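You operate a simulated robot arm through the tools that you are given. There is no shell and no other tool. Be economical: measure what you need, move in short steps, check, and stop when the job is done.

You run a simulated two-armed robot. Do the job below in one go: nothing can be reset, and whatever is moved stays where it is left.

TASK
Take the collar number six and put it on the brown sample on the roller bench. Then screw the cap back on the white jar. Then put the repair ticket on the shelf under the fitter's bench. Keep to this order.
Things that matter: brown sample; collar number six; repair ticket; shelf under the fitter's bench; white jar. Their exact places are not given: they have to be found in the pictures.

Only the result counts: the job must be done as asked and must still hold three seconds after the hand-in. Knocking over, shifting, dropping, spilling or breaking anything else fails it. Lids that push on must go on centred and level and be pressed home; caps that screw on are set level and turned clockwise until they are tight.

THE ROBOT
Two 7-joint arms with two-finger grippers on one trunk, on a base that drives. Base frame: it is fixed to the floor where the robot stands at the start and does not move with it; the origin is under the middle of the robot, x ahead of it, y to its left, z up; the surface under the hand at the start is at about z = 86. Lengths are in cm, angles in degrees, forces in N, time in s.
The left shoulder is at the start at [8.7, 21.6, 111.4], the right one opposite. With the tool pointing down near the work surface each hand reaches from about 32 to 84 cm from the robot's upright axis, wherever it stands, measured 20 degrees to its own side. Places, roughly: repair ticket [50, -200, 75]; shelf under the fitter's bench [60, -190, 20]. Payload 3.18 kg a hand.
The tool frame of a hand sits at the grasp point between the pads (the TCP): z along the fingers, y along the line on which they close. The tips reach 3 cm beyond it. Largest opening 14.4 cm; the body of the gripper starts 10.3 cm behind the TCP.
Orientation is that of the tool frame in the base frame, as a unit quaternion [x, y, z, w]. With the fingers straight down and closing along the base's y, the tool's x points along the base's -x, its y along +y and its z along -z.

THE INTERFACE
- The arms move only by the tool drive_tool. It takes "left_deltas", "right_deltas" or both (then of equal length, played together; a hand with none holds still); each is a list of rows, each a list of 3 entries, a list of its own where there are three numbers: the shift along the base's x, y, z in cm, then the turn, a rotation vector about the base's x, y, z in degrees, then the gripper command, from -1 (fully open) to 1 (shut), values between in proportion. In form: [[[dx, dy, dz], [rx, ry, rz], claw], ...]. A call has 1 to 12 rows; each row shifts and turns the commanded pose from where the row before left it. Each row takes 0.2 s and may step no farther than 5 cm and 8.6 degrees from the row before; otherwise, or with a gripper value out of range, the whole call is refused. A pose out of reach is approached as far as the arm can. The call stops where the force on the tool passes 40 N (or 10 N more than at its start, if that is more) or the arm is blocked; 0.2 s more then pass. Each finger halts on what it meets, pressing with about 25 N; the grip force reading is that of the motor and also rises with nothing between the fingers. The clock runs only during rows and for 0.2 s after the last one: add rows that do not move to give the fingers time. The reply holds the time, the measured pose of the TCP, the force on the tool along the base axes, the opening and the grip force, in the units named above and with some noise, with the torque about the TCP (base axes, N m) and any sound that the robot's microphone picked up.
- Cameras (640 x 400 px; columns grow to the right, rows downward): "scene" is now at [18.13, 3, 130.3]; the picture's right is [0.33, -0.94, 0.00], its down [-0.53, -0.19, -0.83] and it looks along [0.78, 0.27, -0.56] (base axes); focal length 291 px, centre (320, 200). "left" rides on the left gripper at [7.6, -1.6, -14.3] in its tool frame; the picture's right is [0.21, 0.98, 0.00], its down [-0.84, 0.18, -0.51] and it looks along [-0.50, 0.11, 0.86] (tool axes); focal length 218 px, centre (320, 200). "right" rides on the right gripper at [7.6, 1.6, -14.3] in its tool frame; the picture's right is [-0.21, 0.98, 0.00], its down [-0.84, -0.18, -0.51] and it looks along [-0.50, -0.11, 0.86] (tool axes); focal length 218 px, centre (320, 200).
- capture(camera): a new picture of that camera. No time passes.
- move_column(by): slides the trunk up (or, below 0, down) by that many cm; the arms and the scene camera ride with it, the base frame stays. It gives what a move gives, with no picture.
- steer(legs): drives the robot by 1 to 6 legs, each [ahead, left, turn to the left] in cm, cm and degrees, along the robot's own axes; the way and the turn of a leg run together, so that a leg with both is an arc; at most 150 cm and 180 degrees a leg. The arms and the cameras ride along, it lands a little off, and it stops where it bumps. It gives what a move gives.
- aim_head(pan, tilt): turns the head with the scene camera to pan (to the left, within 80 degrees either way) and tilt (down, from -29 to 69), counted from straight ahead of the robot. It gives what a move gives.
- locate(camera, pixels): for up to 12 pixels [column, row] of the newest picture of that camera ("zoom" is the newest enlarged one), the place [x, y, z] in the base frame of the surface seen there, good to about 0.2 cm. No time passes.
- close_up(camera, box): a new picture of the part [left, top, right, bottom] of that camera's present view, enlarged. No time passes.
- sign_off(): hands the job in; it is judged then, once.

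Go step by step. Measure first, check grasps and placings, and put right what went wrong. The budget is 110 turns and 108 pictures, counting those below and the enlarged ones. Unless the task says otherwise, let go and move clear before handing in.

The tools are called after "Call:" by a JSON object that holds its "op" and its "data". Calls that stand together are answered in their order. drive_tool: Moves the arms, as the interface text tells. Its arguments: {"type":"object","properties":{"left_deltas":{"type":"array"},"right_deltas":{"type":"array"}},"required":[]} The other tools are called the same way: move_column (by) slides the trunk up or down; steer (legs) drives the base; aim_head (pan, tilt) turns the head that bears the scene camera; capture (camera) takes a picture; locate (camera, pixels) gives the place of the surface under pixels of a picture; close_up (camera, box) takes an enlarged picture of a part of a camera's view; sign_off () hands the job in.

At the start:

```text
time: 0.0
left_position: [42.71, 41.85, 109.89]
left_ee_rot: [-0.001, 1.0, 0.0, 0.002]
left_contact_force: [-0.1, -0.2, -0.4]
left_torque: [0.03, -0.02, 0.0]
left_gripper_width: 14.42
left_grasp_force: 0.0
right_position: [34.18, -2.52, 115.65]
right_ee_rot: [0.0, 1.0, 0.001, -0.001]
right_contact_force: [-0.3, -0.3, 0.4]
right_torque: [-0.01, 0.0, 0.01]
right_gripper_width: 14.42
right_grasp_force: 0.0
trunk travel left (down, up): [-19.7, 17.2]
robot x, y, heading: [0.06, -0.11, -0.0]
head pan, tilt: [19.4, 34.2]
```

scene: 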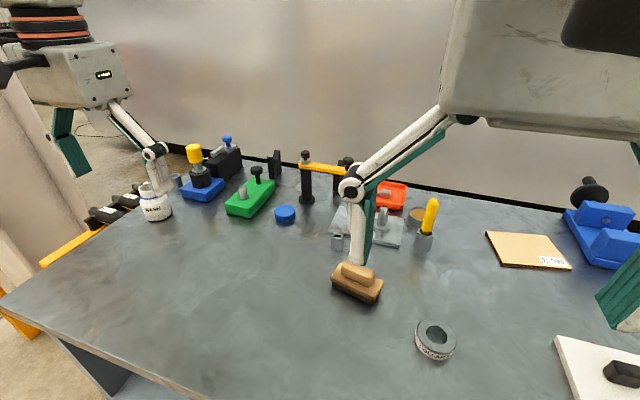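
right: 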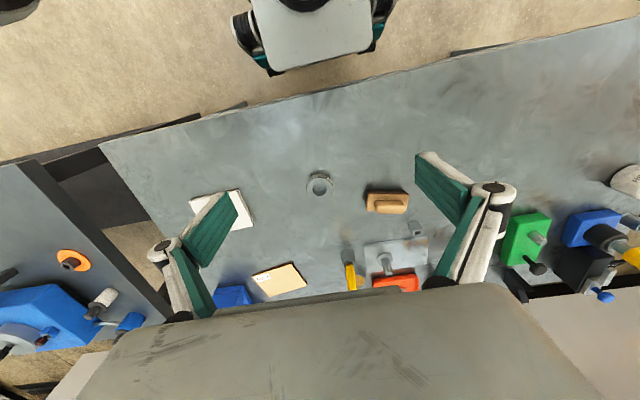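
left: 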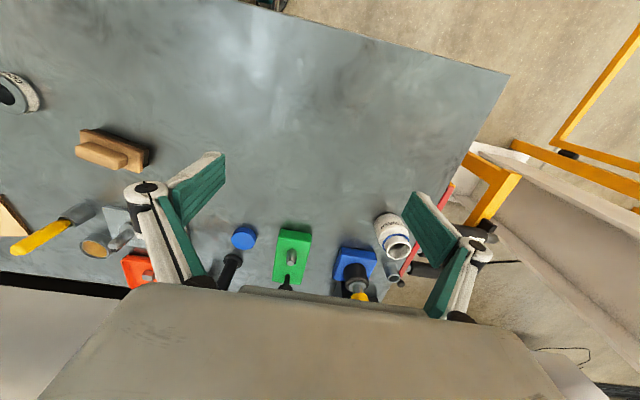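

The scene shows a collar at (436,340), a white jar at (155,205) and a blue disc at (285,214). I'll zoom in on these and look around.

Call:
{"op": "close_up", "data": {"camera": "scene", "box": [380, 300, 500, 375]}}

Call:
{"op": "close_up", "data": {"camera": "scene", "box": [120, 130, 320, 255]}}

Call:
{"op": "locate", "data": {"camera": "scene", "pixels": [[436, 332], [436, 352], [285, 209], [285, 222], [155, 212], [147, 185], [450, 300], [415, 214]]}}

Call:
{"op": "aim_head", "data": {"pan": 70, "tilt": 35}}

Call:
{"op": "capture", "data": {"camera": "scene"}}

```text
5.33 times, centred on (440, 338) of scene
```

zoom: 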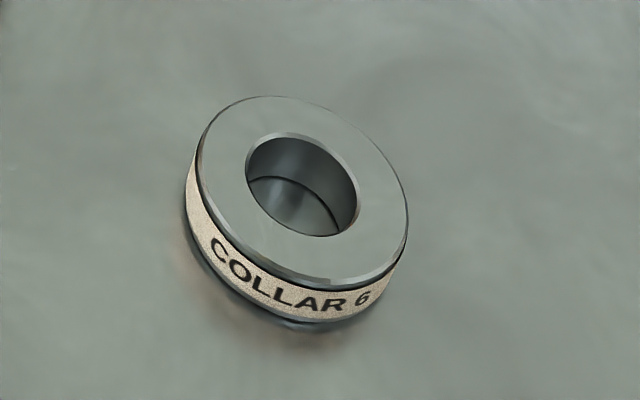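

```text
3.20 times, centred on (220, 192) of scene
```

zoom: 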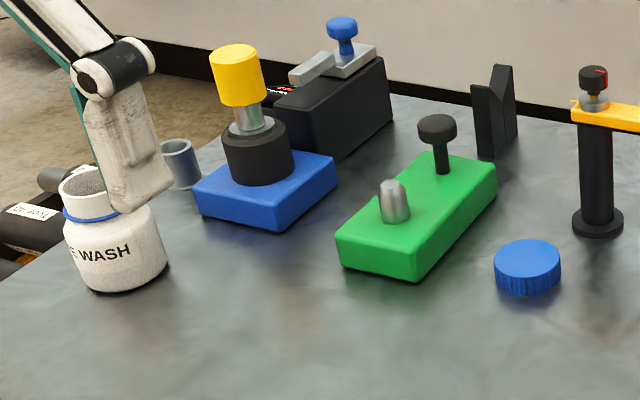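

```text
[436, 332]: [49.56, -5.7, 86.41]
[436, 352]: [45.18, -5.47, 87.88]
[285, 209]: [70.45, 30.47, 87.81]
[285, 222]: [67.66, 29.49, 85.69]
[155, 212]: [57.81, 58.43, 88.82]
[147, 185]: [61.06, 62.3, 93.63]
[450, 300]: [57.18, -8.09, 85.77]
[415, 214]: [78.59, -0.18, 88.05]
```

```text
time: 1.2
left_position: [42.75, 41.82, 109.9]
left_ee_rot: [-0.001, 1.0, 0.0, 0.002]
left_contact_force: [0.6, 1.0, 0.1]
left_torque: [0.02, -0.01, 0.0]
left_gripper_width: 14.4
left_grasp_force: 0.0
right_position: [34.17, -2.47, 115.65]
right_ee_rot: [0.0, 1.0, 0.0, 0.0]
right_contact_force: [-0.1, -0.5, -0.4]
right_torque: [0.01, -0.01, 0.0]
right_gripper_width: 14.41
right_grasp_force: 0.0
trunk travel left (down, up): [-19.7, 17.2]
robot x, y, heading: [0.16, 0.01, -0.1]
head pan, tilt: [70.0, 35.0]
```

```text
102 pictures are left
```

scene: 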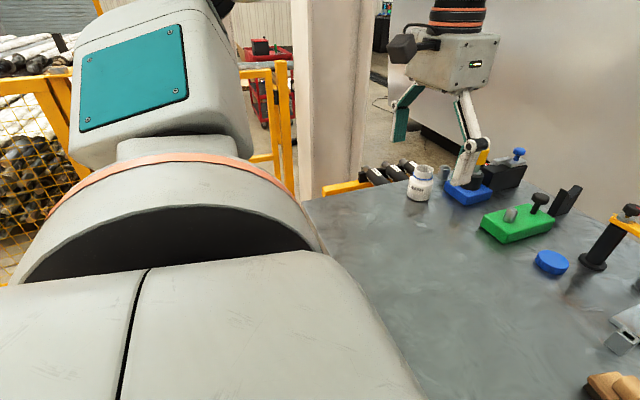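

Behind the jar at (375,178) is an orange-framed thing with dark rolls, possibly the roller bench. I'll look closer and then to the right.

Call:
{"op": "close_up", "data": {"camera": "scene", "box": [240, 20, 480, 200]}}

Call:
{"op": "aim_head", "data": {"pan": -30, "tilt": 30}}

Call:
{"op": "capture", "data": {"camera": "scene"}}

Call:
{"op": "aim_head", "data": {"pan": -78, "tilt": 25}}

Call:
{"op": "capture", "data": {"camera": "scene"}}

```text
2.22 times, centred on (360, 110) of scene
```

zoom: 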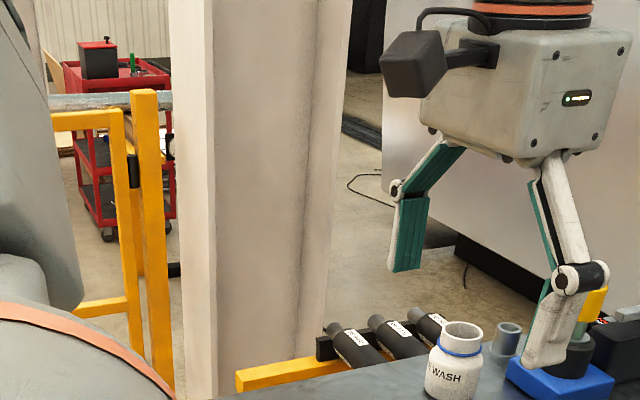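

```text
time: 3.0
left_position: [42.84, 41.95, 109.97]
left_ee_rot: [-0.001, 1.0, 0.0, 0.002]
left_contact_force: [-0.8, -0.5, -0.8]
left_torque: [-0.01, 0.0, 0.01]
left_gripper_width: 14.39
left_grasp_force: 0.1
right_position: [34.16, -2.55, 115.73]
right_ee_rot: [0.0, 1.0, -0.001, -0.001]
right_contact_force: [0.9, 0.3, 0.3]
right_torque: [-0.02, 0.0, -0.02]
right_gripper_width: 14.41
right_grasp_force: 0.0
trunk travel left (down, up): [-19.7, 17.2]
robot x, y, heading: [0.24, 0.15, -0.3]
head pan, tilt: [-30.0, 30.0]
```

```text
100 pictures are left
```

scene: 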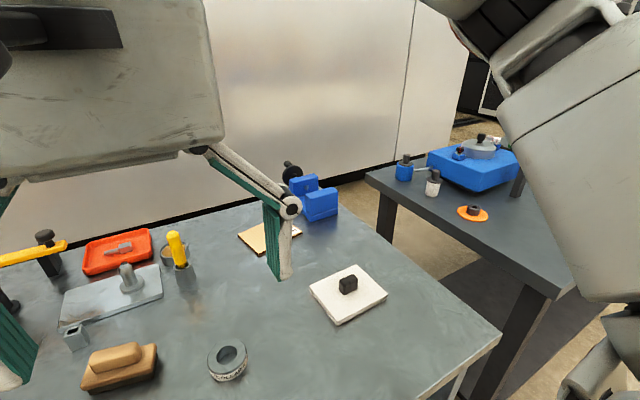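

```text
time: 4.1
left_position: [42.85, 41.76, 110.02]
left_ee_rot: [-0.001, 1.0, 0.0, 0.002]
left_contact_force: [0.1, 0.1, 0.4]
left_torque: [-0.03, 0.0, -0.04]
left_gripper_width: 14.41
left_grasp_force: 0.0
right_position: [34.17, -2.54, 115.7]
right_ee_rot: [0.0, 1.0, 0.001, -0.001]
right_contact_force: [0.2, -0.9, 0.2]
right_torque: [0.0, 0.03, -0.01]
right_gripper_width: 14.44
right_grasp_force: 0.1
trunk travel left (down, up): [-19.7, 17.2]
robot x, y, heading: [-0.18, 0.17, 0.0]
head pan, tilt: [-78.0, 25.0]
```

```text
99 pictures are left
```

scene: 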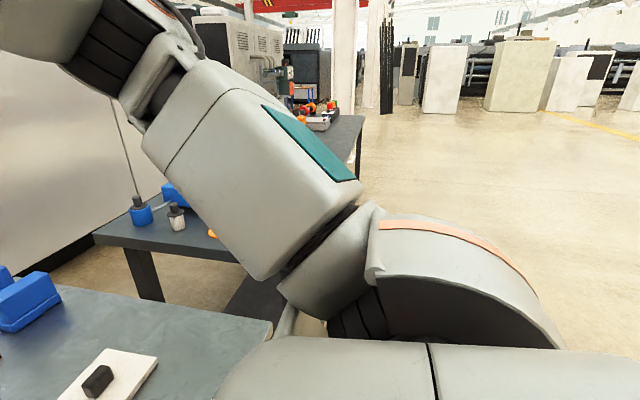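

The roller bench seems to lie at the left beyond the jar. I'll zoom the left hand camera there and lay the head to the left.

Call:
{"op": "close_up", "data": {"camera": "left", "box": [360, 120, 560, 300]}}

Call:
{"op": "aim_head", "data": {"pan": 55, "tilt": 25}}

Call:
{"op": "close_up", "data": {"camera": "scene", "box": [170, 110, 330, 210]}}

Call:
{"op": "capture", "data": {"camera": "scene"}}

```text
2.22 times, centred on (460, 210) of left
```

zoom: 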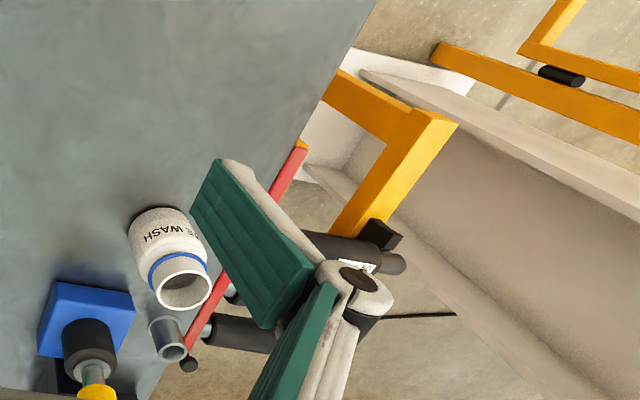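

```text
time: 6.3
left_position: [42.76, 41.89, 109.9]
left_ee_rot: [-0.002, 1.0, 0.001, 0.001]
left_contact_force: [0.2, -0.7, -0.4]
left_torque: [-0.01, 0.05, 0.01]
left_gripper_width: 14.4
left_grasp_force: 0.1
right_position: [34.21, -2.49, 115.66]
right_ee_rot: [0.0, 1.0, 0.0, -0.001]
right_contact_force: [0.1, -0.7, 0.9]
right_torque: [0.01, 0.0, 0.0]
right_gripper_width: 14.4
right_grasp_force: 0.2
trunk travel left (down, up): [-19.7, 17.2]
robot x, y, heading: [-0.06, 0.35, -0.2]
head pan, tilt: [55.0, 25.0]
```

```text
4.00 times, centred on (250, 160) of scene
```

zoom: 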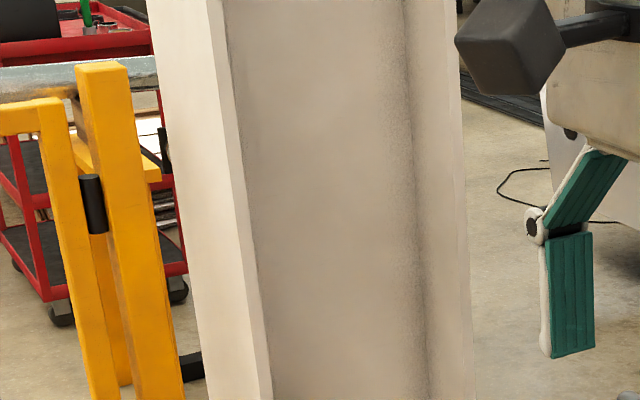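

```text
96 pictures are left
```

scene: 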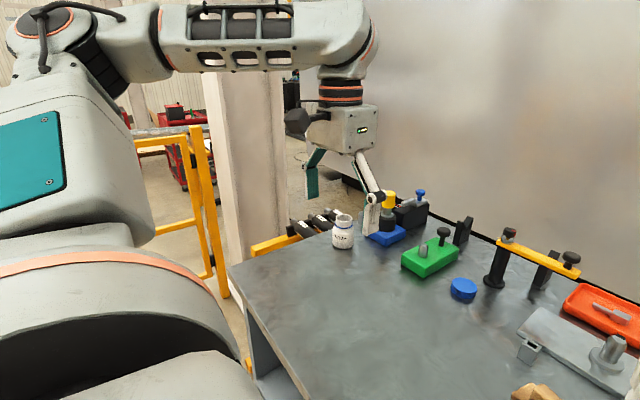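

Dark labelled rolls are visible at (320,222). Zooming in there.

Call:
{"op": "close_up", "data": {"camera": "scene", "box": [240, 190, 368, 270]}}

Call:
{"op": "locate", "data": {"camera": "zoom", "pixels": [[300, 170], [350, 150], [390, 125], [80, 280], [290, 200]]}}

Call:
{"op": "locate", "data": {"camera": "scene", "pixels": [[230, 266], [187, 134], [240, 150]]}}

```text
5.00 times, centred on (304, 230) of scene
```

zoom: 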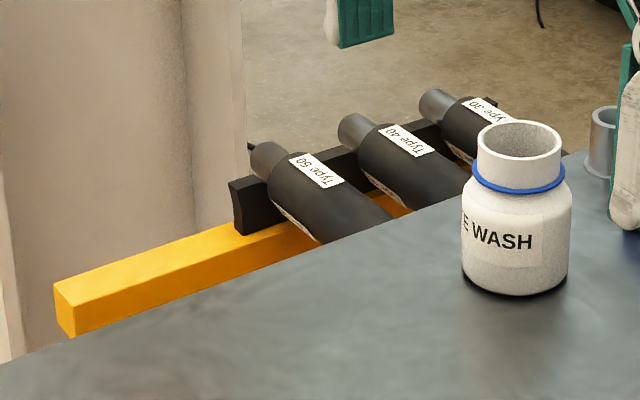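

```text
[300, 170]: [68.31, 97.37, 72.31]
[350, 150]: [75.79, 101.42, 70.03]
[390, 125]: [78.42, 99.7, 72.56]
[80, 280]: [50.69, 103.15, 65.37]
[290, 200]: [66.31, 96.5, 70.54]
```

```text
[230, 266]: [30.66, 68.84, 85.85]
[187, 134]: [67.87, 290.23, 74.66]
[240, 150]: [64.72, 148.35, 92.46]
```

The rack holds typed rollers. I'll check the objects on the bench ahead, including the brown-topped thing near the yellow handle.

Call:
{"op": "aim_head", "data": {"pan": 5, "tilt": 35}}

Call:
{"op": "capture", "data": {"camera": "scene"}}

Call:
{"op": "close_up", "data": {"camera": "right", "box": [300, 180, 460, 300]}}

Call:
{"op": "close_up", "data": {"camera": "left", "box": [0, 160, 200, 300]}}

```text
time: 7.4
left_position: [42.73, 41.8, 109.93]
left_ee_rot: [0.0, 1.0, 0.001, 0.002]
left_contact_force: [0.1, 1.1, 0.6]
left_torque: [0.04, -0.01, 0.0]
left_gripper_width: 14.39
left_grasp_force: 0.0
right_position: [34.11, -2.6, 115.67]
right_ee_rot: [0.0, 1.0, 0.001, -0.001]
right_contact_force: [-0.4, -0.4, -0.1]
right_torque: [-0.02, 0.0, 0.01]
right_gripper_width: 14.41
right_grasp_force: 0.0
trunk travel left (down, up): [-19.7, 17.2]
robot x, y, heading: [0.19, 0.08, -0.0]
head pan, tilt: [5.0, 35.0]
```

```text
94 pictures are left
```

scene: 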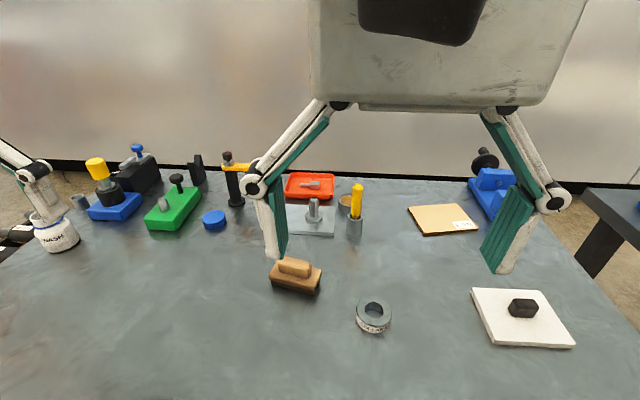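

```text
3.33 times, centred on (380, 240) of right
```

zoom: 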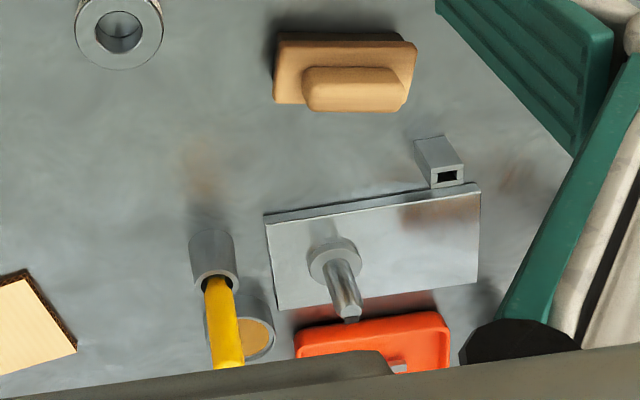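

```text
2.86 times, centred on (100, 230) of left
```

zoom: 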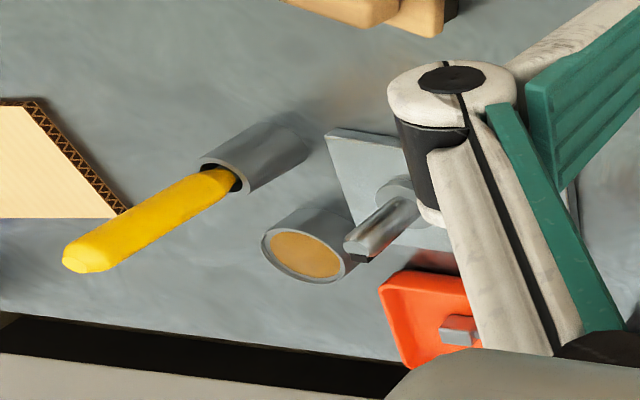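

The cardboard piece at (440,218) carries a label; zoom in on it, on the white plate and the right bench.

Call:
{"op": "close_up", "data": {"camera": "scene", "box": [400, 195, 496, 255]}}

Call:
{"op": "close_up", "data": {"camera": "scene", "box": [260, 160, 388, 240]}}

Call:
{"op": "close_up", "data": {"camera": "right", "box": [0, 150, 260, 330]}}

Call:
{"op": "steer", "data": {"legs": [[-60, 0, 0]]}}

Call:
{"op": "capture", "data": {"camera": "scene"}}

```text
6.67 times, centred on (448, 225) of scene
```

zoom: 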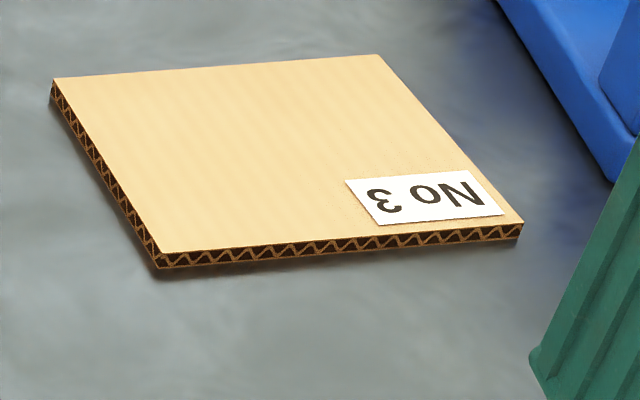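

```text
5.00 times, centred on (324, 200) of scene
```

zoom: 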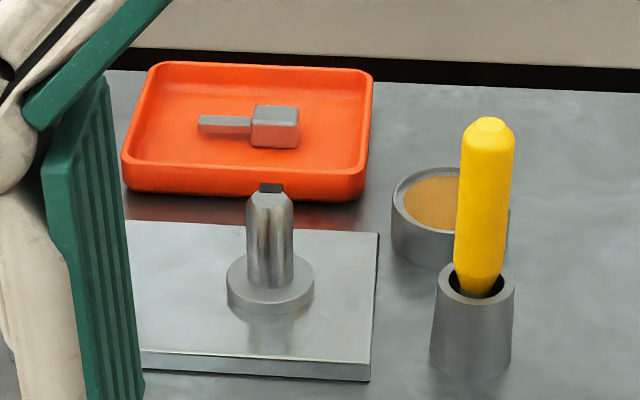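

```text
2.22 times, centred on (130, 240) of right
```

zoom: 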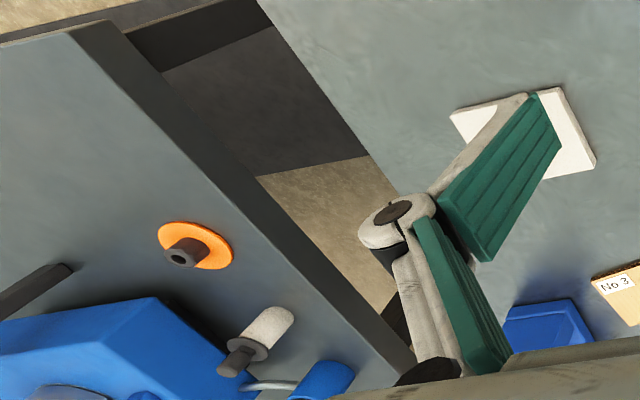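

```text
time: 10.9
left_position: [-18.33, 41.89, 109.88]
left_ee_rot: [-0.003, 1.0, 0.0, 0.002]
left_contact_force: [-0.8, 0.2, 0.1]
left_torque: [0.01, -0.02, 0.01]
left_gripper_width: 14.42
left_grasp_force: 0.0
right_position: [-26.66, -2.43, 115.62]
right_ee_rot: [-0.002, 1.0, 0.001, -0.001]
right_contact_force: [-0.4, -0.1, -0.5]
right_torque: [-0.01, -0.04, -0.03]
right_gripper_width: 14.38
right_grasp_force: 0.0
trunk travel left (down, up): [-19.7, 17.2]
robot x, y, heading: [-60.77, -0.03, 0.4]
head pan, tilt: [5.0, 35.0]
```

```text
88 pictures are left
```

scene: 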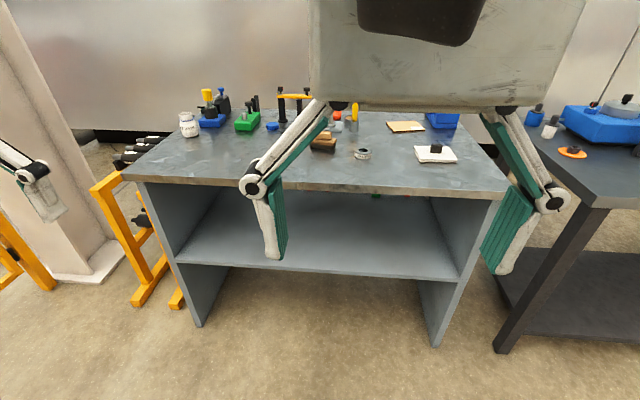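

The orange rack at the left is beside the bench ahead. I'll look to both sides from back here.

Call:
{"op": "close_up", "data": {"camera": "scene", "box": [490, 70, 640, 200]}}

Call:
{"op": "aim_head", "data": {"pan": -55, "tilt": 20}}

Call:
{"op": "capture", "data": {"camera": "scene"}}

Call:
{"op": "aim_head", "data": {"pan": 70, "tilt": 20}}

Call:
{"op": "capture", "data": {"camera": "scene"}}

```text
3.08 times, centred on (565, 135) of scene
```

zoom: 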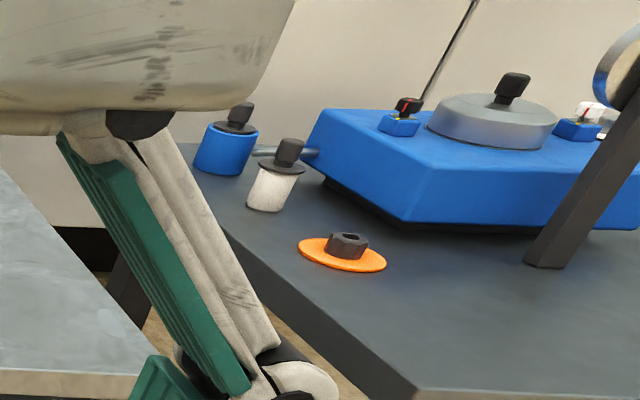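

```text
time: 12.2
left_position: [-18.28, 41.89, 109.88]
left_ee_rot: [-0.002, 1.0, 0.001, 0.002]
left_contact_force: [-0.9, 0.0, 0.0]
left_torque: [-0.01, 0.0, -0.01]
left_gripper_width: 14.41
left_grasp_force: 0.0
right_position: [-26.57, -2.48, 115.71]
right_ee_rot: [-0.002, 1.0, 0.001, 0.0]
right_contact_force: [-0.6, -0.4, 0.3]
right_torque: [0.01, -0.01, 0.04]
right_gripper_width: 14.38
right_grasp_force: 0.1
trunk travel left (down, up): [-19.7, 17.2]
robot x, y, heading: [-60.98, -0.21, -0.1]
head pan, tilt: [-55.0, 20.0]
```

```text
86 pictures are left
```

scene: 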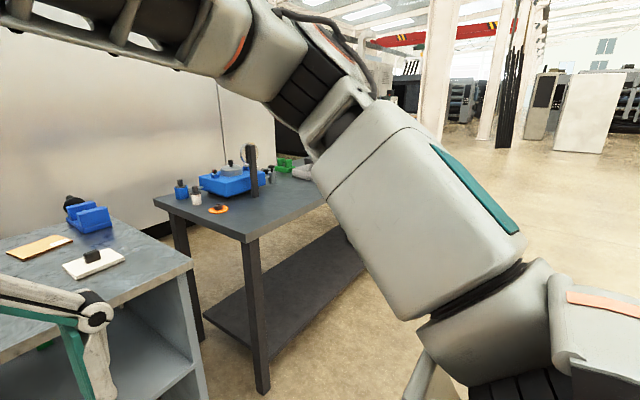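

```text
time: 14.2
left_position: [-18.26, 41.95, 109.91]
left_ee_rot: [-0.003, 1.0, 0.0, 0.002]
left_contact_force: [1.4, 1.2, -0.2]
left_torque: [0.01, 0.0, 0.03]
left_gripper_width: 14.42
left_grasp_force: 0.1
right_position: [-26.58, -2.43, 115.68]
right_ee_rot: [-0.002, 1.0, 0.001, -0.001]
right_contact_force: [0.0, -0.2, -1.5]
right_torque: [-0.05, -0.02, 0.0]
right_gripper_width: 14.4
right_grasp_force: 0.0
trunk travel left (down, up): [-19.7, 17.2]
robot x, y, heading: [-60.53, 0.06, 0.3]
head pan, tilt: [70.0, 20.0]
```

```text
85 pictures are left
```

scene: 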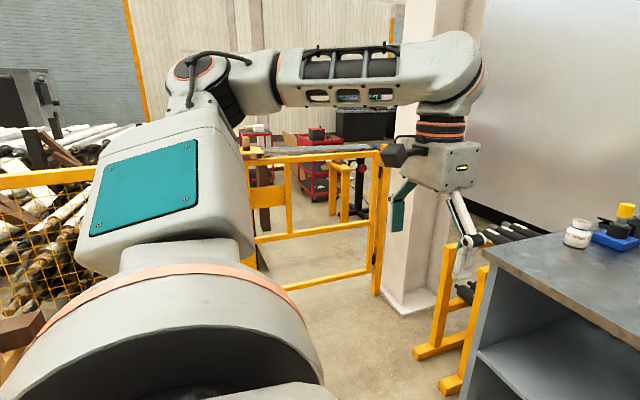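

Not yet conclusive: I need to see the other benches at the right. I'll drive to the right and look.

Call:
{"op": "steer", "data": {"legs": [[0, -110, 0]]}}

Call:
{"op": "aim_head", "data": {"pan": 0, "tilt": 25}}

Call:
{"op": "capture", "data": {"camera": "scene"}}

Call:
{"op": "aim_head", "data": {"pan": -45, "tilt": 20}}

Call:
{"op": "capture", "data": {"camera": "scene"}}

```text
time: 24.3
left_position: [-18.0, -70.9, 109.84]
left_ee_rot: [0.009, 1.0, 0.0, 0.001]
left_contact_force: [0.1, 0.0, 0.1]
left_torque: [-0.01, 0.03, 0.01]
left_gripper_width: 14.4
left_grasp_force: 0.0
right_position: [-27.45, -115.16, 115.71]
right_ee_rot: [0.01, 1.0, 0.0, -0.002]
right_contact_force: [-0.5, -1.0, 0.1]
right_torque: [0.02, 0.0, 0.0]
right_gripper_width: 14.41
right_grasp_force: 0.1
trunk travel left (down, up): [-19.7, 17.2]
robot x, y, heading: [-61.54, -112.19, -1.1]
head pan, tilt: [70.0, 20.0]
```

```text
time: 25.7
left_position: [-18.09, -70.98, 109.9]
left_ee_rot: [0.01, 1.0, 0.0, 0.002]
left_contact_force: [0.3, -0.7, -0.2]
left_torque: [-0.01, 0.02, 0.03]
left_gripper_width: 14.39
left_grasp_force: 0.0
right_position: [-27.53, -115.07, 115.78]
right_ee_rot: [0.01, 1.0, 0.0, 0.0]
right_contact_force: [0.1, 0.0, -0.1]
right_torque: [0.0, 0.01, -0.02]
right_gripper_width: 14.41
right_grasp_force: 0.1
trunk travel left (down, up): [-19.7, 17.2]
robot x, y, heading: [-61.85, -111.62, -0.8]
head pan, tilt: [0.0, 25.0]
```

```text
84 pictures are left
```

scene: 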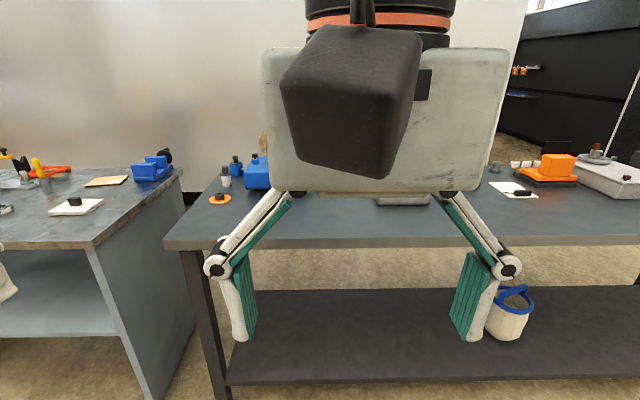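

```text
time: 26.8
left_position: [-18.14, -70.9, 109.92]
left_ee_rot: [0.009, 1.0, 0.0, 0.002]
left_contact_force: [0.2, 0.3, 0.5]
left_torque: [0.0, 0.0, 0.0]
left_gripper_width: 14.4
left_grasp_force: 0.1
right_position: [-27.49, -115.1, 115.58]
right_ee_rot: [0.011, 1.0, 0.0, -0.001]
right_contact_force: [-0.3, 0.7, 0.3]
right_torque: [-0.06, 0.01, 0.03]
right_gripper_width: 14.41
right_grasp_force: 0.1
trunk travel left (down, up): [-19.7, 17.2]
robot x, y, heading: [-61.9, -111.92, -1.1]
head pan, tilt: [-45.0, 20.0]
```

```text
83 pictures are left
```

scene: 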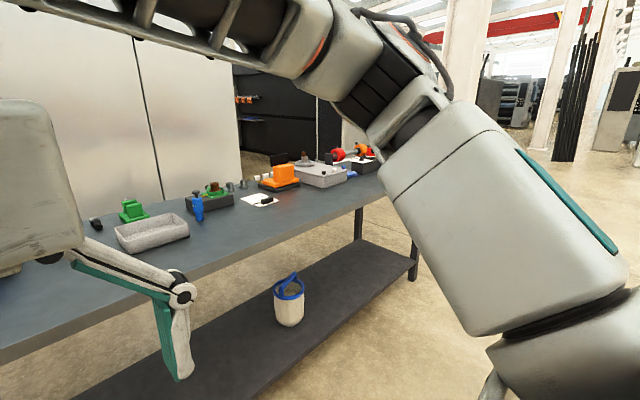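

The long table at the right with the bucket on its shelf is the fitter's bench, so the first bench must be the roller bench. Zoom on the ticket-like card at (262,200) and the other bench's items.

Call:
{"op": "close_up", "data": {"camera": "scene", "box": [180, 140, 390, 270]}}

Call:
{"op": "locate", "data": {"camera": "scene", "pixels": [[250, 200], [265, 200], [272, 200], [290, 310], [220, 365], [330, 280], [260, 225]]}}

Call:
{"op": "steer", "data": {"legs": [[0, 105, 0]]}}

Call:
{"op": "aim_head", "data": {"pan": -5, "tilt": 30}}

Call:
{"op": "close_up", "data": {"camera": "scene", "box": [310, 110, 510, 230]}}

```text
3.05 times, centred on (285, 205) of scene
```

zoom: 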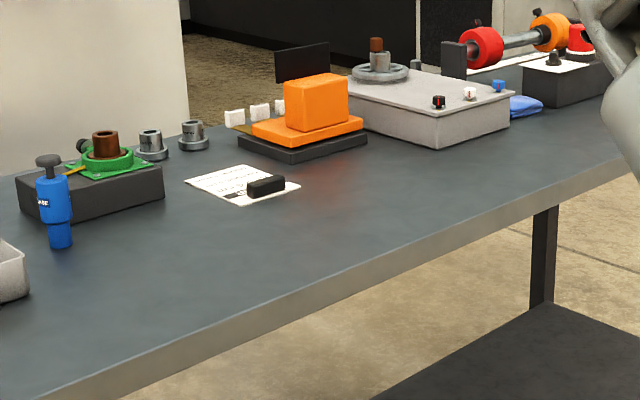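

```text
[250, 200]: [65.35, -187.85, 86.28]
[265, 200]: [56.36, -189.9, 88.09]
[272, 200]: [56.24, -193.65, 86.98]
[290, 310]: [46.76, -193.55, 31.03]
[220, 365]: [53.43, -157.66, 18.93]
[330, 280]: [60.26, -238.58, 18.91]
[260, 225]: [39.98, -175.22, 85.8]
```

```text
time: 36.4
left_position: [-14.65, 33.98, 109.91]
left_ee_rot: [0.016, 1.0, 0.0, 0.002]
left_contact_force: [0.5, -0.9, 0.7]
left_torque: [0.02, -0.01, 0.05]
left_gripper_width: 14.41
left_grasp_force: 0.1
right_position: [-24.73, -10.02, 115.73]
right_ee_rot: [0.017, 1.0, 0.0, -0.002]
right_contact_force: [0.6, 0.1, 1.0]
right_torque: [0.03, 0.01, 0.02]
right_gripper_width: 14.4
right_grasp_force: 0.0
trunk travel left (down, up): [-19.7, 17.2]
robot x, y, heading: [-58.79, -6.27, -2.0]
head pan, tilt: [-45.0, 20.0]
```

```text
time: 37.5
left_position: [-14.66, 33.92, 109.94]
left_ee_rot: [0.016, 1.0, 0.0, 0.002]
left_contact_force: [0.3, 0.1, 0.1]
left_torque: [-0.02, 0.03, -0.01]
left_gripper_width: 14.42
left_grasp_force: 0.0
right_position: [-24.72, -10.09, 115.62]
right_ee_rot: [0.016, 1.0, 0.001, 0.0]
right_contact_force: [-0.9, -0.4, 0.5]
right_torque: [-0.02, 0.01, 0.0]
right_gripper_width: 14.41
right_grasp_force: 0.0
trunk travel left (down, up): [-19.7, 17.2]
robot x, y, heading: [-58.83, -6.31, -2.2]
head pan, tilt: [-5.0, 30.0]
```

```text
3.20 times, centred on (410, 170) of scene
```

zoom: 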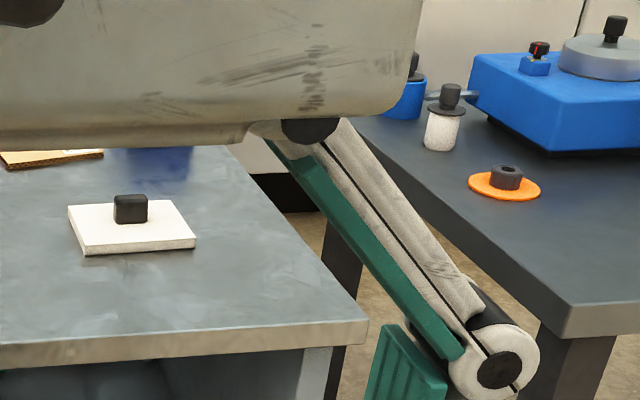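

The repair ticket is the white sheet with a black block at about (58,-190,86). Back at the roller bench I'll return to near the start pose and inspect candidates for the brown sample more closely.

Call:
{"op": "steer", "data": {"legs": [[58.5, 0, 2.1]]}}

Call:
{"op": "drive_tool", "data": {"right_deltas": [[[0, -5, 0], [0, 0, 0], -1], [[0, -5, 0], [0, 0, 0], -1], [[0, -5, 0], [0, 0, 0], -1], [[0, -5, 0], [0, 0, 0], -1], [[0, -5, 0], [0, 0, 0], -1]]}}

Call:
{"op": "aim_head", "data": {"pan": 0, "tilt": 35}}

Call:
{"op": "capture", "data": {"camera": "scene"}}

Call:
{"op": "capture", "data": {"camera": "right"}}

```text
time: 40.8
left_position: [41.68, 34.7, 109.95]
left_ee_rot: [-0.002, 1.0, 0.0, 0.002]
left_contact_force: [-0.1, -0.9, 1.1]
left_torque: [-0.03, 0.03, 0.01]
left_gripper_width: 14.39
left_grasp_force: 0.0
right_position: [33.34, -9.66, 115.57]
right_ee_rot: [-0.001, 1.0, 0.0, -0.001]
right_contact_force: [0.2, -0.4, 1.6]
right_torque: [0.02, 0.03, -0.01]
right_gripper_width: 14.44
right_grasp_force: 0.1
trunk travel left (down, up): [-19.7, 17.2]
robot x, y, heading: [-1.33, -7.35, 0.0]
head pan, tilt: [-5.0, 30.0]
```

```text
time: 42.0
left_position: [41.63, 34.55, 110.04]
left_ee_rot: [-0.001, 1.0, 0.001, 0.003]
left_contact_force: [0.5, 0.5, -0.7]
left_torque: [0.04, -0.02, 0.02]
left_gripper_width: 14.38
left_grasp_force: 0.1
right_position: [33.04, -35.15, 115.59]
right_ee_rot: [0.0, 1.0, 0.0, -0.001]
right_contact_force: [-0.7, -0.7, -0.2]
right_torque: [0.06, 0.01, 0.01]
right_gripper_width: 14.41
right_grasp_force: 0.0
trunk travel left (down, up): [-19.7, 17.2]
robot x, y, heading: [-0.92, -7.15, 0.2]
head pan, tilt: [-5.0, 30.0]
```

```text
time: 42.6
left_position: [41.67, 34.74, 109.92]
left_ee_rot: [-0.001, 1.0, 0.001, 0.002]
left_contact_force: [-0.9, -0.3, -0.9]
left_torque: [-0.01, -0.01, -0.01]
left_gripper_width: 14.43
left_grasp_force: 0.0
right_position: [33.17, -34.81, 115.63]
right_ee_rot: [0.0, 1.0, 0.0, -0.001]
right_contact_force: [0.9, 0.3, -0.6]
right_torque: [0.01, -0.05, 0.03]
right_gripper_width: 14.41
right_grasp_force: 0.0
trunk travel left (down, up): [-19.7, 17.2]
robot x, y, heading: [-0.67, -7.46, 0.0]
head pan, tilt: [0.0, 35.0]
```

```text
80 pictures are left
```

scene: 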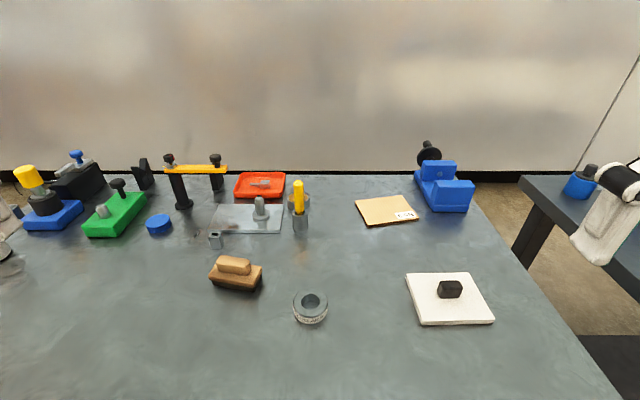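

```text
79 pictures are left
```

right: 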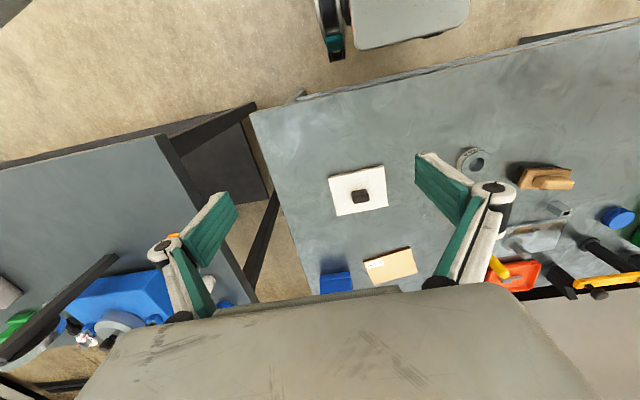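

Now the whole roller bench is visible: zoom on the white plate (450,297) and the cardboard (388,210), and on the dish behind the pen.

Call:
{"op": "close_up", "data": {"camera": "scene", "box": [340, 180, 500, 330]}}

Call:
{"op": "close_up", "data": {"camera": "scene", "box": [200, 170, 330, 300]}}

Call:
{"op": "locate", "data": {"camera": "scene", "pixels": [[355, 201], [409, 195], [420, 218], [373, 226], [388, 210], [306, 197], [300, 312], [311, 305], [304, 298], [318, 296], [312, 322], [326, 306]]}}

```text
2.67 times, centred on (420, 255) of scene
```

zoom: 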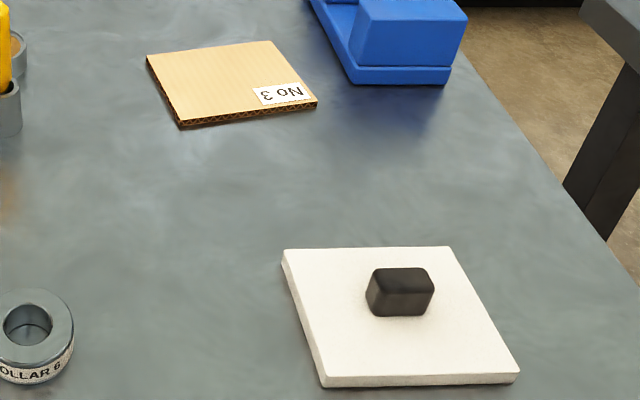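

```text
3.08 times, centred on (265, 235) of scene
```

zoom: 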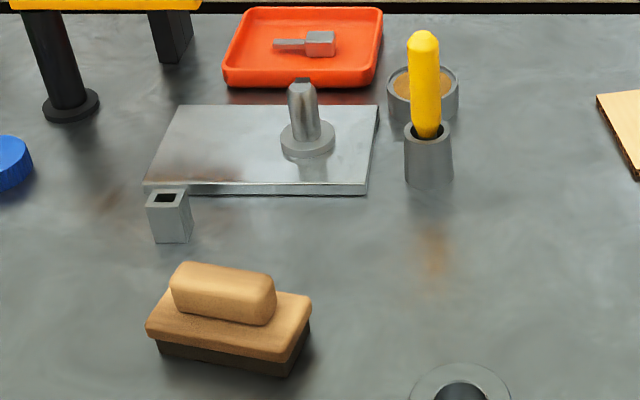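

```text
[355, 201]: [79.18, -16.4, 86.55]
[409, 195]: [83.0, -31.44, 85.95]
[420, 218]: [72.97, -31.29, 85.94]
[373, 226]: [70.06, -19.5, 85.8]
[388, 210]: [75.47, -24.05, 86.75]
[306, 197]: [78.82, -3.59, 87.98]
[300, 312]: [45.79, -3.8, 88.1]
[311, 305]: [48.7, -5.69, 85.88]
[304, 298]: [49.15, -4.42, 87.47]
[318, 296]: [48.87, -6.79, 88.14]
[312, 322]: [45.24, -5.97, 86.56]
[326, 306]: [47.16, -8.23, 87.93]
```

The brown corrugated board, labelled "No 3", at about (76,-24,86.8), is the brown sample; the wooden block is a tool and the dish a tin. Collar 6 is centred near (47.3,-5.8), top z 88.2. I'll move the right hand above the collar.

Call:
{"op": "drive_tool", "data": {"right_deltas": [[[1.77, 3.63, -1.95], [0, 0, 0], -0.4], [[1.77, 3.63, -1.95], [0, 0, 0], -0.4], [[1.77, 3.63, -1.95], [0, 0, 0], -0.4], [[1.77, 3.63, -1.95], [0, 0, 0], -0.4], [[1.77, 3.63, -1.95], [0, 0, 0], -0.4], [[1.77, 3.63, -1.95], [0, 0, 0], -0.4], [[1.77, 3.63, -1.95], [0, 0, 0], -0.4], [[1.77, 3.63, -1.95], [0, 0, 0], -0.4], [[0, 0, 0], [0, 0, 0], -0.4]]}}

Call:
{"op": "capture", "data": {"camera": "right"}}

Call:
{"op": "close_up", "data": {"camera": "scene", "box": [230, 200, 390, 350]}}

```text
time: 44.6
left_position: [41.66, 34.54, 110.06]
left_ee_rot: [-0.001, 1.0, 0.001, 0.002]
left_contact_force: [0.0, -0.1, -0.1]
left_torque: [0.01, -0.02, -0.04]
left_gripper_width: 14.39
left_grasp_force: 0.2
right_position: [47.39, -5.69, 100.08]
right_ee_rot: [-0.001, 1.0, 0.001, -0.001]
right_contact_force: [-0.2, 0.2, 0.6]
right_torque: [0.04, -0.02, 0.0]
right_gripper_width: 10.09
right_grasp_force: 0.1
trunk travel left (down, up): [-19.7, 17.2]
robot x, y, heading: [-1.08, -7.43, 0.3]
head pan, tilt: [0.0, 35.0]
```

```text
76 pictures are left
```

right: 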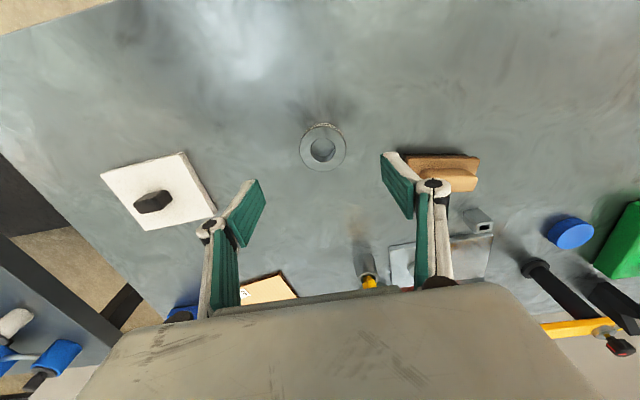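

```text
2.67 times, centred on (310, 275) of scene
```

zoom: 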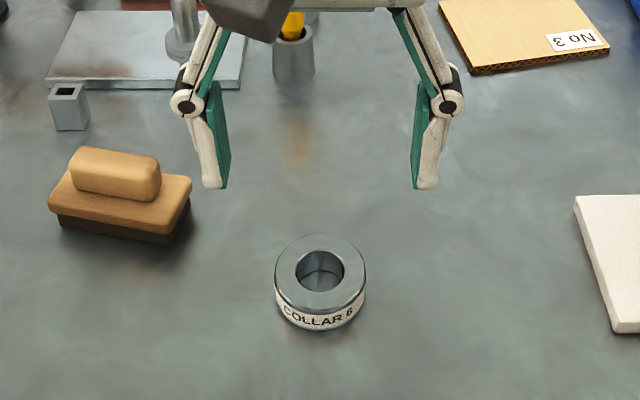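

Right camera shows the collar at (323,147). I'll measure its rim edges.

Call:
{"op": "locate", "data": {"camera": "right", "pixels": [[304, 148], [343, 148], [323, 167], [323, 131], [311, 138], [336, 158], [323, 149], [415, 180], [445, 190]]}}

Call:
{"op": "locate", "data": {"camera": "zoom", "pixels": [[320, 240], [320, 302], [280, 270], [360, 270], [205, 90]]}}

```text
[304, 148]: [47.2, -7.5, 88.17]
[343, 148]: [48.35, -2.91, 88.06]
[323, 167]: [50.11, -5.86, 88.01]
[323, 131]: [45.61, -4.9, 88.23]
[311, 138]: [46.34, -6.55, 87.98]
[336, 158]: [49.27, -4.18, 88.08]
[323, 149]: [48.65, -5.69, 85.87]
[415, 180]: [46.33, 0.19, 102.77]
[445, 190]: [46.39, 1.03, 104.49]
```

```text
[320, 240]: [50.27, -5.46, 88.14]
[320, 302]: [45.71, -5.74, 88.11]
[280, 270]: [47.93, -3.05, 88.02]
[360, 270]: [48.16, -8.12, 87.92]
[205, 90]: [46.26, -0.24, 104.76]
```

The collar centre is (48.0,-5.5), top at 88.1. Descending with a small correction, then closing.

Call:
{"op": "drive_tool", "data": {"right_deltas": [[[0.6, 0.1, -3], [0, 0, 0], -0.4], [[0, 0, -3], [0, 0, 0], -0.4], [[0, 0, -3], [0, 0, 0], -0.4], [[0, 0, -1.9], [0, 0, 0], -0.4], [[0, 0, 0], [0, 0, 0], -0.2], [[0, 0, 0], [0, 0, 0], 0.1], [[0, 0, 0], [0, 0, 0], 0.4], [[0, 0, 0], [0, 0, 0], 0.8], [[0, 0, 0], [0, 0, 0], 1], [[0, 0, 0], [0, 0, 0], 1]]}}

Call:
{"op": "close_up", "data": {"camera": "scene", "box": [230, 200, 390, 350]}}

```text
time: 46.8
left_position: [41.73, 34.67, 109.99]
left_ee_rot: [-0.002, 1.0, 0.0, 0.002]
left_contact_force: [0.3, -0.7, -0.5]
left_torque: [-0.05, 0.0, -0.01]
left_gripper_width: 14.39
left_grasp_force: 0.2
right_position: [47.98, -5.68, 89.08]
right_ee_rot: [-0.001, 1.0, 0.0, -0.001]
right_contact_force: [-0.5, -0.3, 0.3]
right_torque: [0.03, -0.05, 0.01]
right_gripper_width: 5.71
right_grasp_force: 25.1
trunk travel left (down, up): [-19.7, 17.2]
robot x, y, heading: [-1.09, -7.49, 0.1]
head pan, tilt: [0.0, 35.0]
```

```text
2.67 times, centred on (310, 275) of scene
```

zoom: 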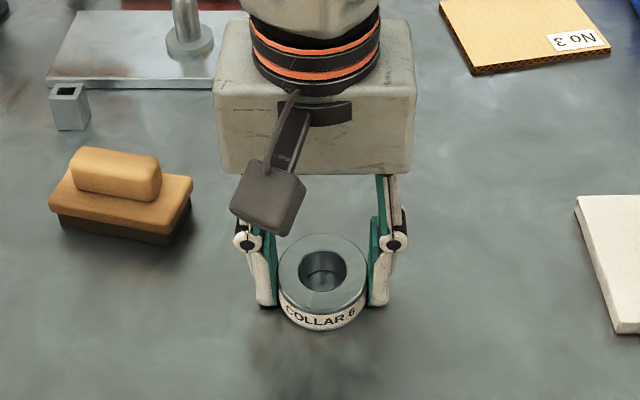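

Collar gripped (5.7 cm wide, 25 N). Lift and carry to above the board.

Call:
{"op": "drive_tool", "data": {"right_deltas": [[[0, 0, 4], [0, 0, 0], 1], [[0, 0, 4], [0, 0, 0], 1], [[4, -2.6, 1], [0, 0, 0], 1], [[4, -2.6, 0], [0, 0, 0], 1], [[4, -2.6, 0], [0, 0, 0], 1], [[4, -2.6, 0], [0, 0, 0], 1], [[4, -2.6, 0], [0, 0, 0], 1], [[4, -2.6, 0], [0, 0, 0], 1], [[4, -2.6, 0], [0, 0, 0], 1], [[0, 0, 0], [0, 0, 0], 1]]}}

Call:
{"op": "capture", "data": {"camera": "scene"}}

Call:
{"op": "capture", "data": {"camera": "right"}}

```text
time: 49.0
left_position: [41.61, 34.67, 109.94]
left_ee_rot: [-0.001, 1.0, 0.0, 0.001]
left_contact_force: [0.6, -0.6, -0.1]
left_torque: [0.01, 0.02, -0.01]
left_gripper_width: 14.4
left_grasp_force: 0.0
right_position: [68.97, -19.24, 98.26]
right_ee_rot: [0.001, 1.0, 0.001, -0.001]
right_contact_force: [0.2, 0.4, -3.0]
right_torque: [0.02, 0.04, 0.0]
right_gripper_width: 5.69
right_grasp_force: 25.4
right hand out of reach, approached as far as the arm can: row 8, 9
trunk travel left (down, up): [-19.7, 17.2]
robot x, y, heading: [-0.8, -7.68, -0.1]
head pan, tilt: [0.0, 35.0]
```

```text
73 pictures are left
```

scene: 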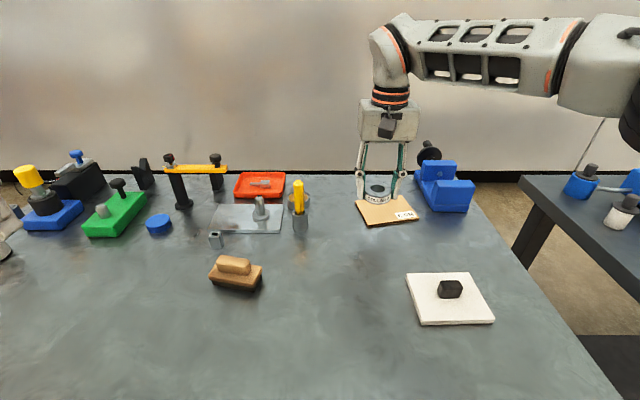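

```text
72 pictures are left
```

right: 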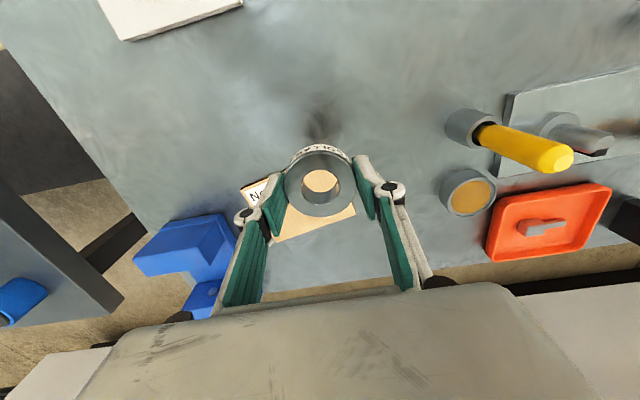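

The arm ran out at (69,-19) at this height. Lowering should extend reach; the collar still clears the board at TCP z 93.

Call:
{"op": "drive_tool", "data": {"right_deltas": [[[0, 0, -2.5], [0, 0, 0], 1], [[0, 0, -2.5], [0, 0, 0], 1], [[0, 0, 0], [0, 0, 0], 1]]}}

```text
time: 49.8
left_position: [41.73, 34.63, 109.98]
left_ee_rot: [-0.002, 1.0, 0.0, 0.002]
left_contact_force: [-0.6, -0.2, 0.4]
left_torque: [0.01, 0.02, -0.01]
left_gripper_width: 14.4
left_grasp_force: 0.1
right_position: [68.92, -19.21, 93.01]
right_ee_rot: [0.0, 1.0, 0.0, -0.001]
right_contact_force: [0.1, -0.3, -3.9]
right_torque: [0.0, 0.0, 0.0]
right_gripper_width: 5.69
right_grasp_force: 25.1
trunk travel left (down, up): [-19.7, 17.2]
robot x, y, heading: [-1.21, -7.32, -0.1]
head pan, tilt: [0.0, 35.0]
```

Commanded pose was clipped to the reached one. Now extend at this height.

Call:
{"op": "drive_tool", "data": {"right_deltas": [[[2.4, -1.6, 0], [0, 0, 0], 1], [[2.4, -1.6, 0], [0, 0, 0], 1], [[2.4, -1.4, 0], [0, 0, 0], 1], [[0, 0, 0], [0, 0, 0], 1], [[0, 0, 0], [0, 0, 0], 1]]}}

Call:
{"op": "capture", "data": {"camera": "right"}}

Call:
{"op": "close_up", "data": {"camera": "scene", "box": [330, 140, 490, 240]}}

```text
time: 51.0
left_position: [41.82, 34.7, 109.96]
left_ee_rot: [-0.002, 1.0, 0.0, 0.002]
left_contact_force: [0.2, 0.0, -0.2]
left_torque: [0.01, -0.03, -0.05]
left_gripper_width: 14.41
left_grasp_force: 0.0
right_position: [70.45, -20.07, 93.08]
right_ee_rot: [-0.001, 1.0, 0.0, -0.001]
right_contact_force: [0.7, 0.2, -3.6]
right_torque: [0.03, 0.03, -0.01]
right_gripper_width: 5.7
right_grasp_force: 25.4
right hand out of reach, approached as far as the arm can: row 1, 2, 3
trunk travel left (down, up): [-19.7, 17.2]
robot x, y, heading: [-0.71, -7.12, -0.1]
head pan, tilt: [0.0, 35.0]
```

```text
71 pictures are left
```

right: 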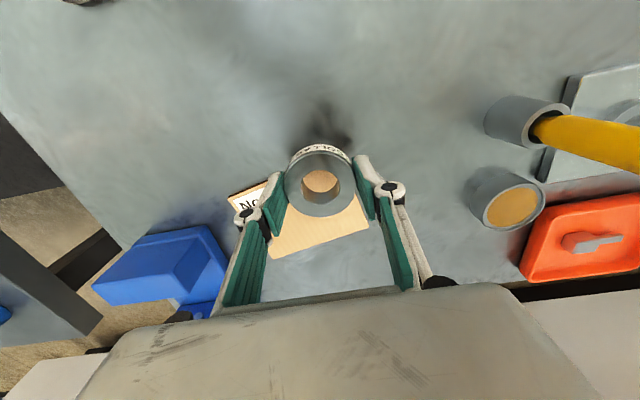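

```text
4.00 times, centred on (410, 190) of scene
```

zoom: 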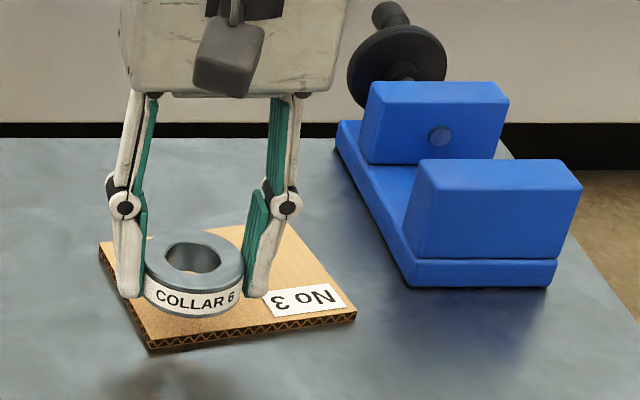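

I need 6 cm more reach; raising the trunk brings the shoulder level with the wrist. Raise 12, then lower the hand again.

Call:
{"op": "move_column", "data": {"by": 12}}

Call:
{"op": "drive_tool", "data": {"right_deltas": [[[0, 0, -4], [0, 0, 0], 1], [[0, 0, -4], [0, 0, 0], 1], [[0, 0, -4], [0, 0, 0], 1], [[2, -1.3, 0], [0, 0, 0], 1], [[2, -1.3, 0], [0, 0, 0], 1], [[2, -1.2, 0], [0, 0, 0], 1], [[0, 0, 0], [0, 0, 0], 1]]}}

```text
time: 52.5
left_position: [41.7, 34.65, 121.82]
left_ee_rot: [-0.002, 1.0, 0.0, 0.002]
left_contact_force: [0.4, 0.3, 1.1]
left_torque: [-0.03, 0.0, 0.0]
left_gripper_width: 14.4
left_grasp_force: 0.0
right_position: [69.41, -20.1, 115.48]
right_ee_rot: [0.0, 0.997, 0.0, 0.077]
right_contact_force: [0.0, -0.6, -2.7]
right_torque: [-0.02, 0.01, -0.01]
right_gripper_width: 5.71
right_grasp_force: 25.0
trunk travel left (down, up): [-31.7, 5.2]
robot x, y, heading: [-1.06, -7.48, -0.1]
head pan, tilt: [0.0, 35.0]
```

```text
time: 54.1
left_position: [41.72, 34.68, 121.93]
left_ee_rot: [0.0, 1.0, 0.0, 0.001]
left_contact_force: [-0.1, -1.0, 0.6]
left_torque: [0.0, 0.0, -0.04]
left_gripper_width: 14.38
left_grasp_force: 0.0
right_position: [73.45, -22.88, 103.55]
right_ee_rot: [-0.002, 0.997, -0.001, 0.078]
right_contact_force: [1.3, -0.5, -3.4]
right_torque: [0.0, 0.03, -0.01]
right_gripper_width: 5.69
right_grasp_force: 24.7
right hand out of reach, approached as far as the arm can: row 6
trunk travel left (down, up): [-31.7, 5.2]
robot x, y, heading: [-1.2, -7.26, -0.0]
head pan, tilt: [0.0, 35.0]
```

The column move tilted the hand 8.8° about y; I'll rotate it back by +8.6 about y and lower.

Call:
{"op": "drive_tool", "data": {"right_deltas": [[[0, 0, -2], [0, 4.4, 0], 1], [[0, 0, -2], [0, 4.4, 0], 1], [[0, 0, -3], [0, 0, 0], 1], [[0, 0, -3], [0, 0, 0], 1], [[0, 0, 0], [0, 0, 0], 1]]}}

```text
time: 55.3
left_position: [41.64, 34.63, 121.99]
left_ee_rot: [-0.002, 1.0, 0.0, 0.002]
left_contact_force: [0.5, 0.6, 0.1]
left_torque: [0.01, -0.02, 0.02]
left_gripper_width: 14.39
left_grasp_force: 0.2
right_position: [73.35, -23.0, 97.57]
right_ee_rot: [0.0, 0.997, 0.0, 0.079]
right_contact_force: [1.4, -0.1, -3.9]
right_torque: [-0.02, 0.03, -0.01]
right_gripper_width: 5.68
right_grasp_force: 25.5
right hand out of reach, approached as far as the arm can: row 1, 2
trunk travel left (down, up): [-31.7, 5.2]
robot x, y, heading: [-1.04, -7.34, 0.2]
head pan, tilt: [0.0, 35.0]
```

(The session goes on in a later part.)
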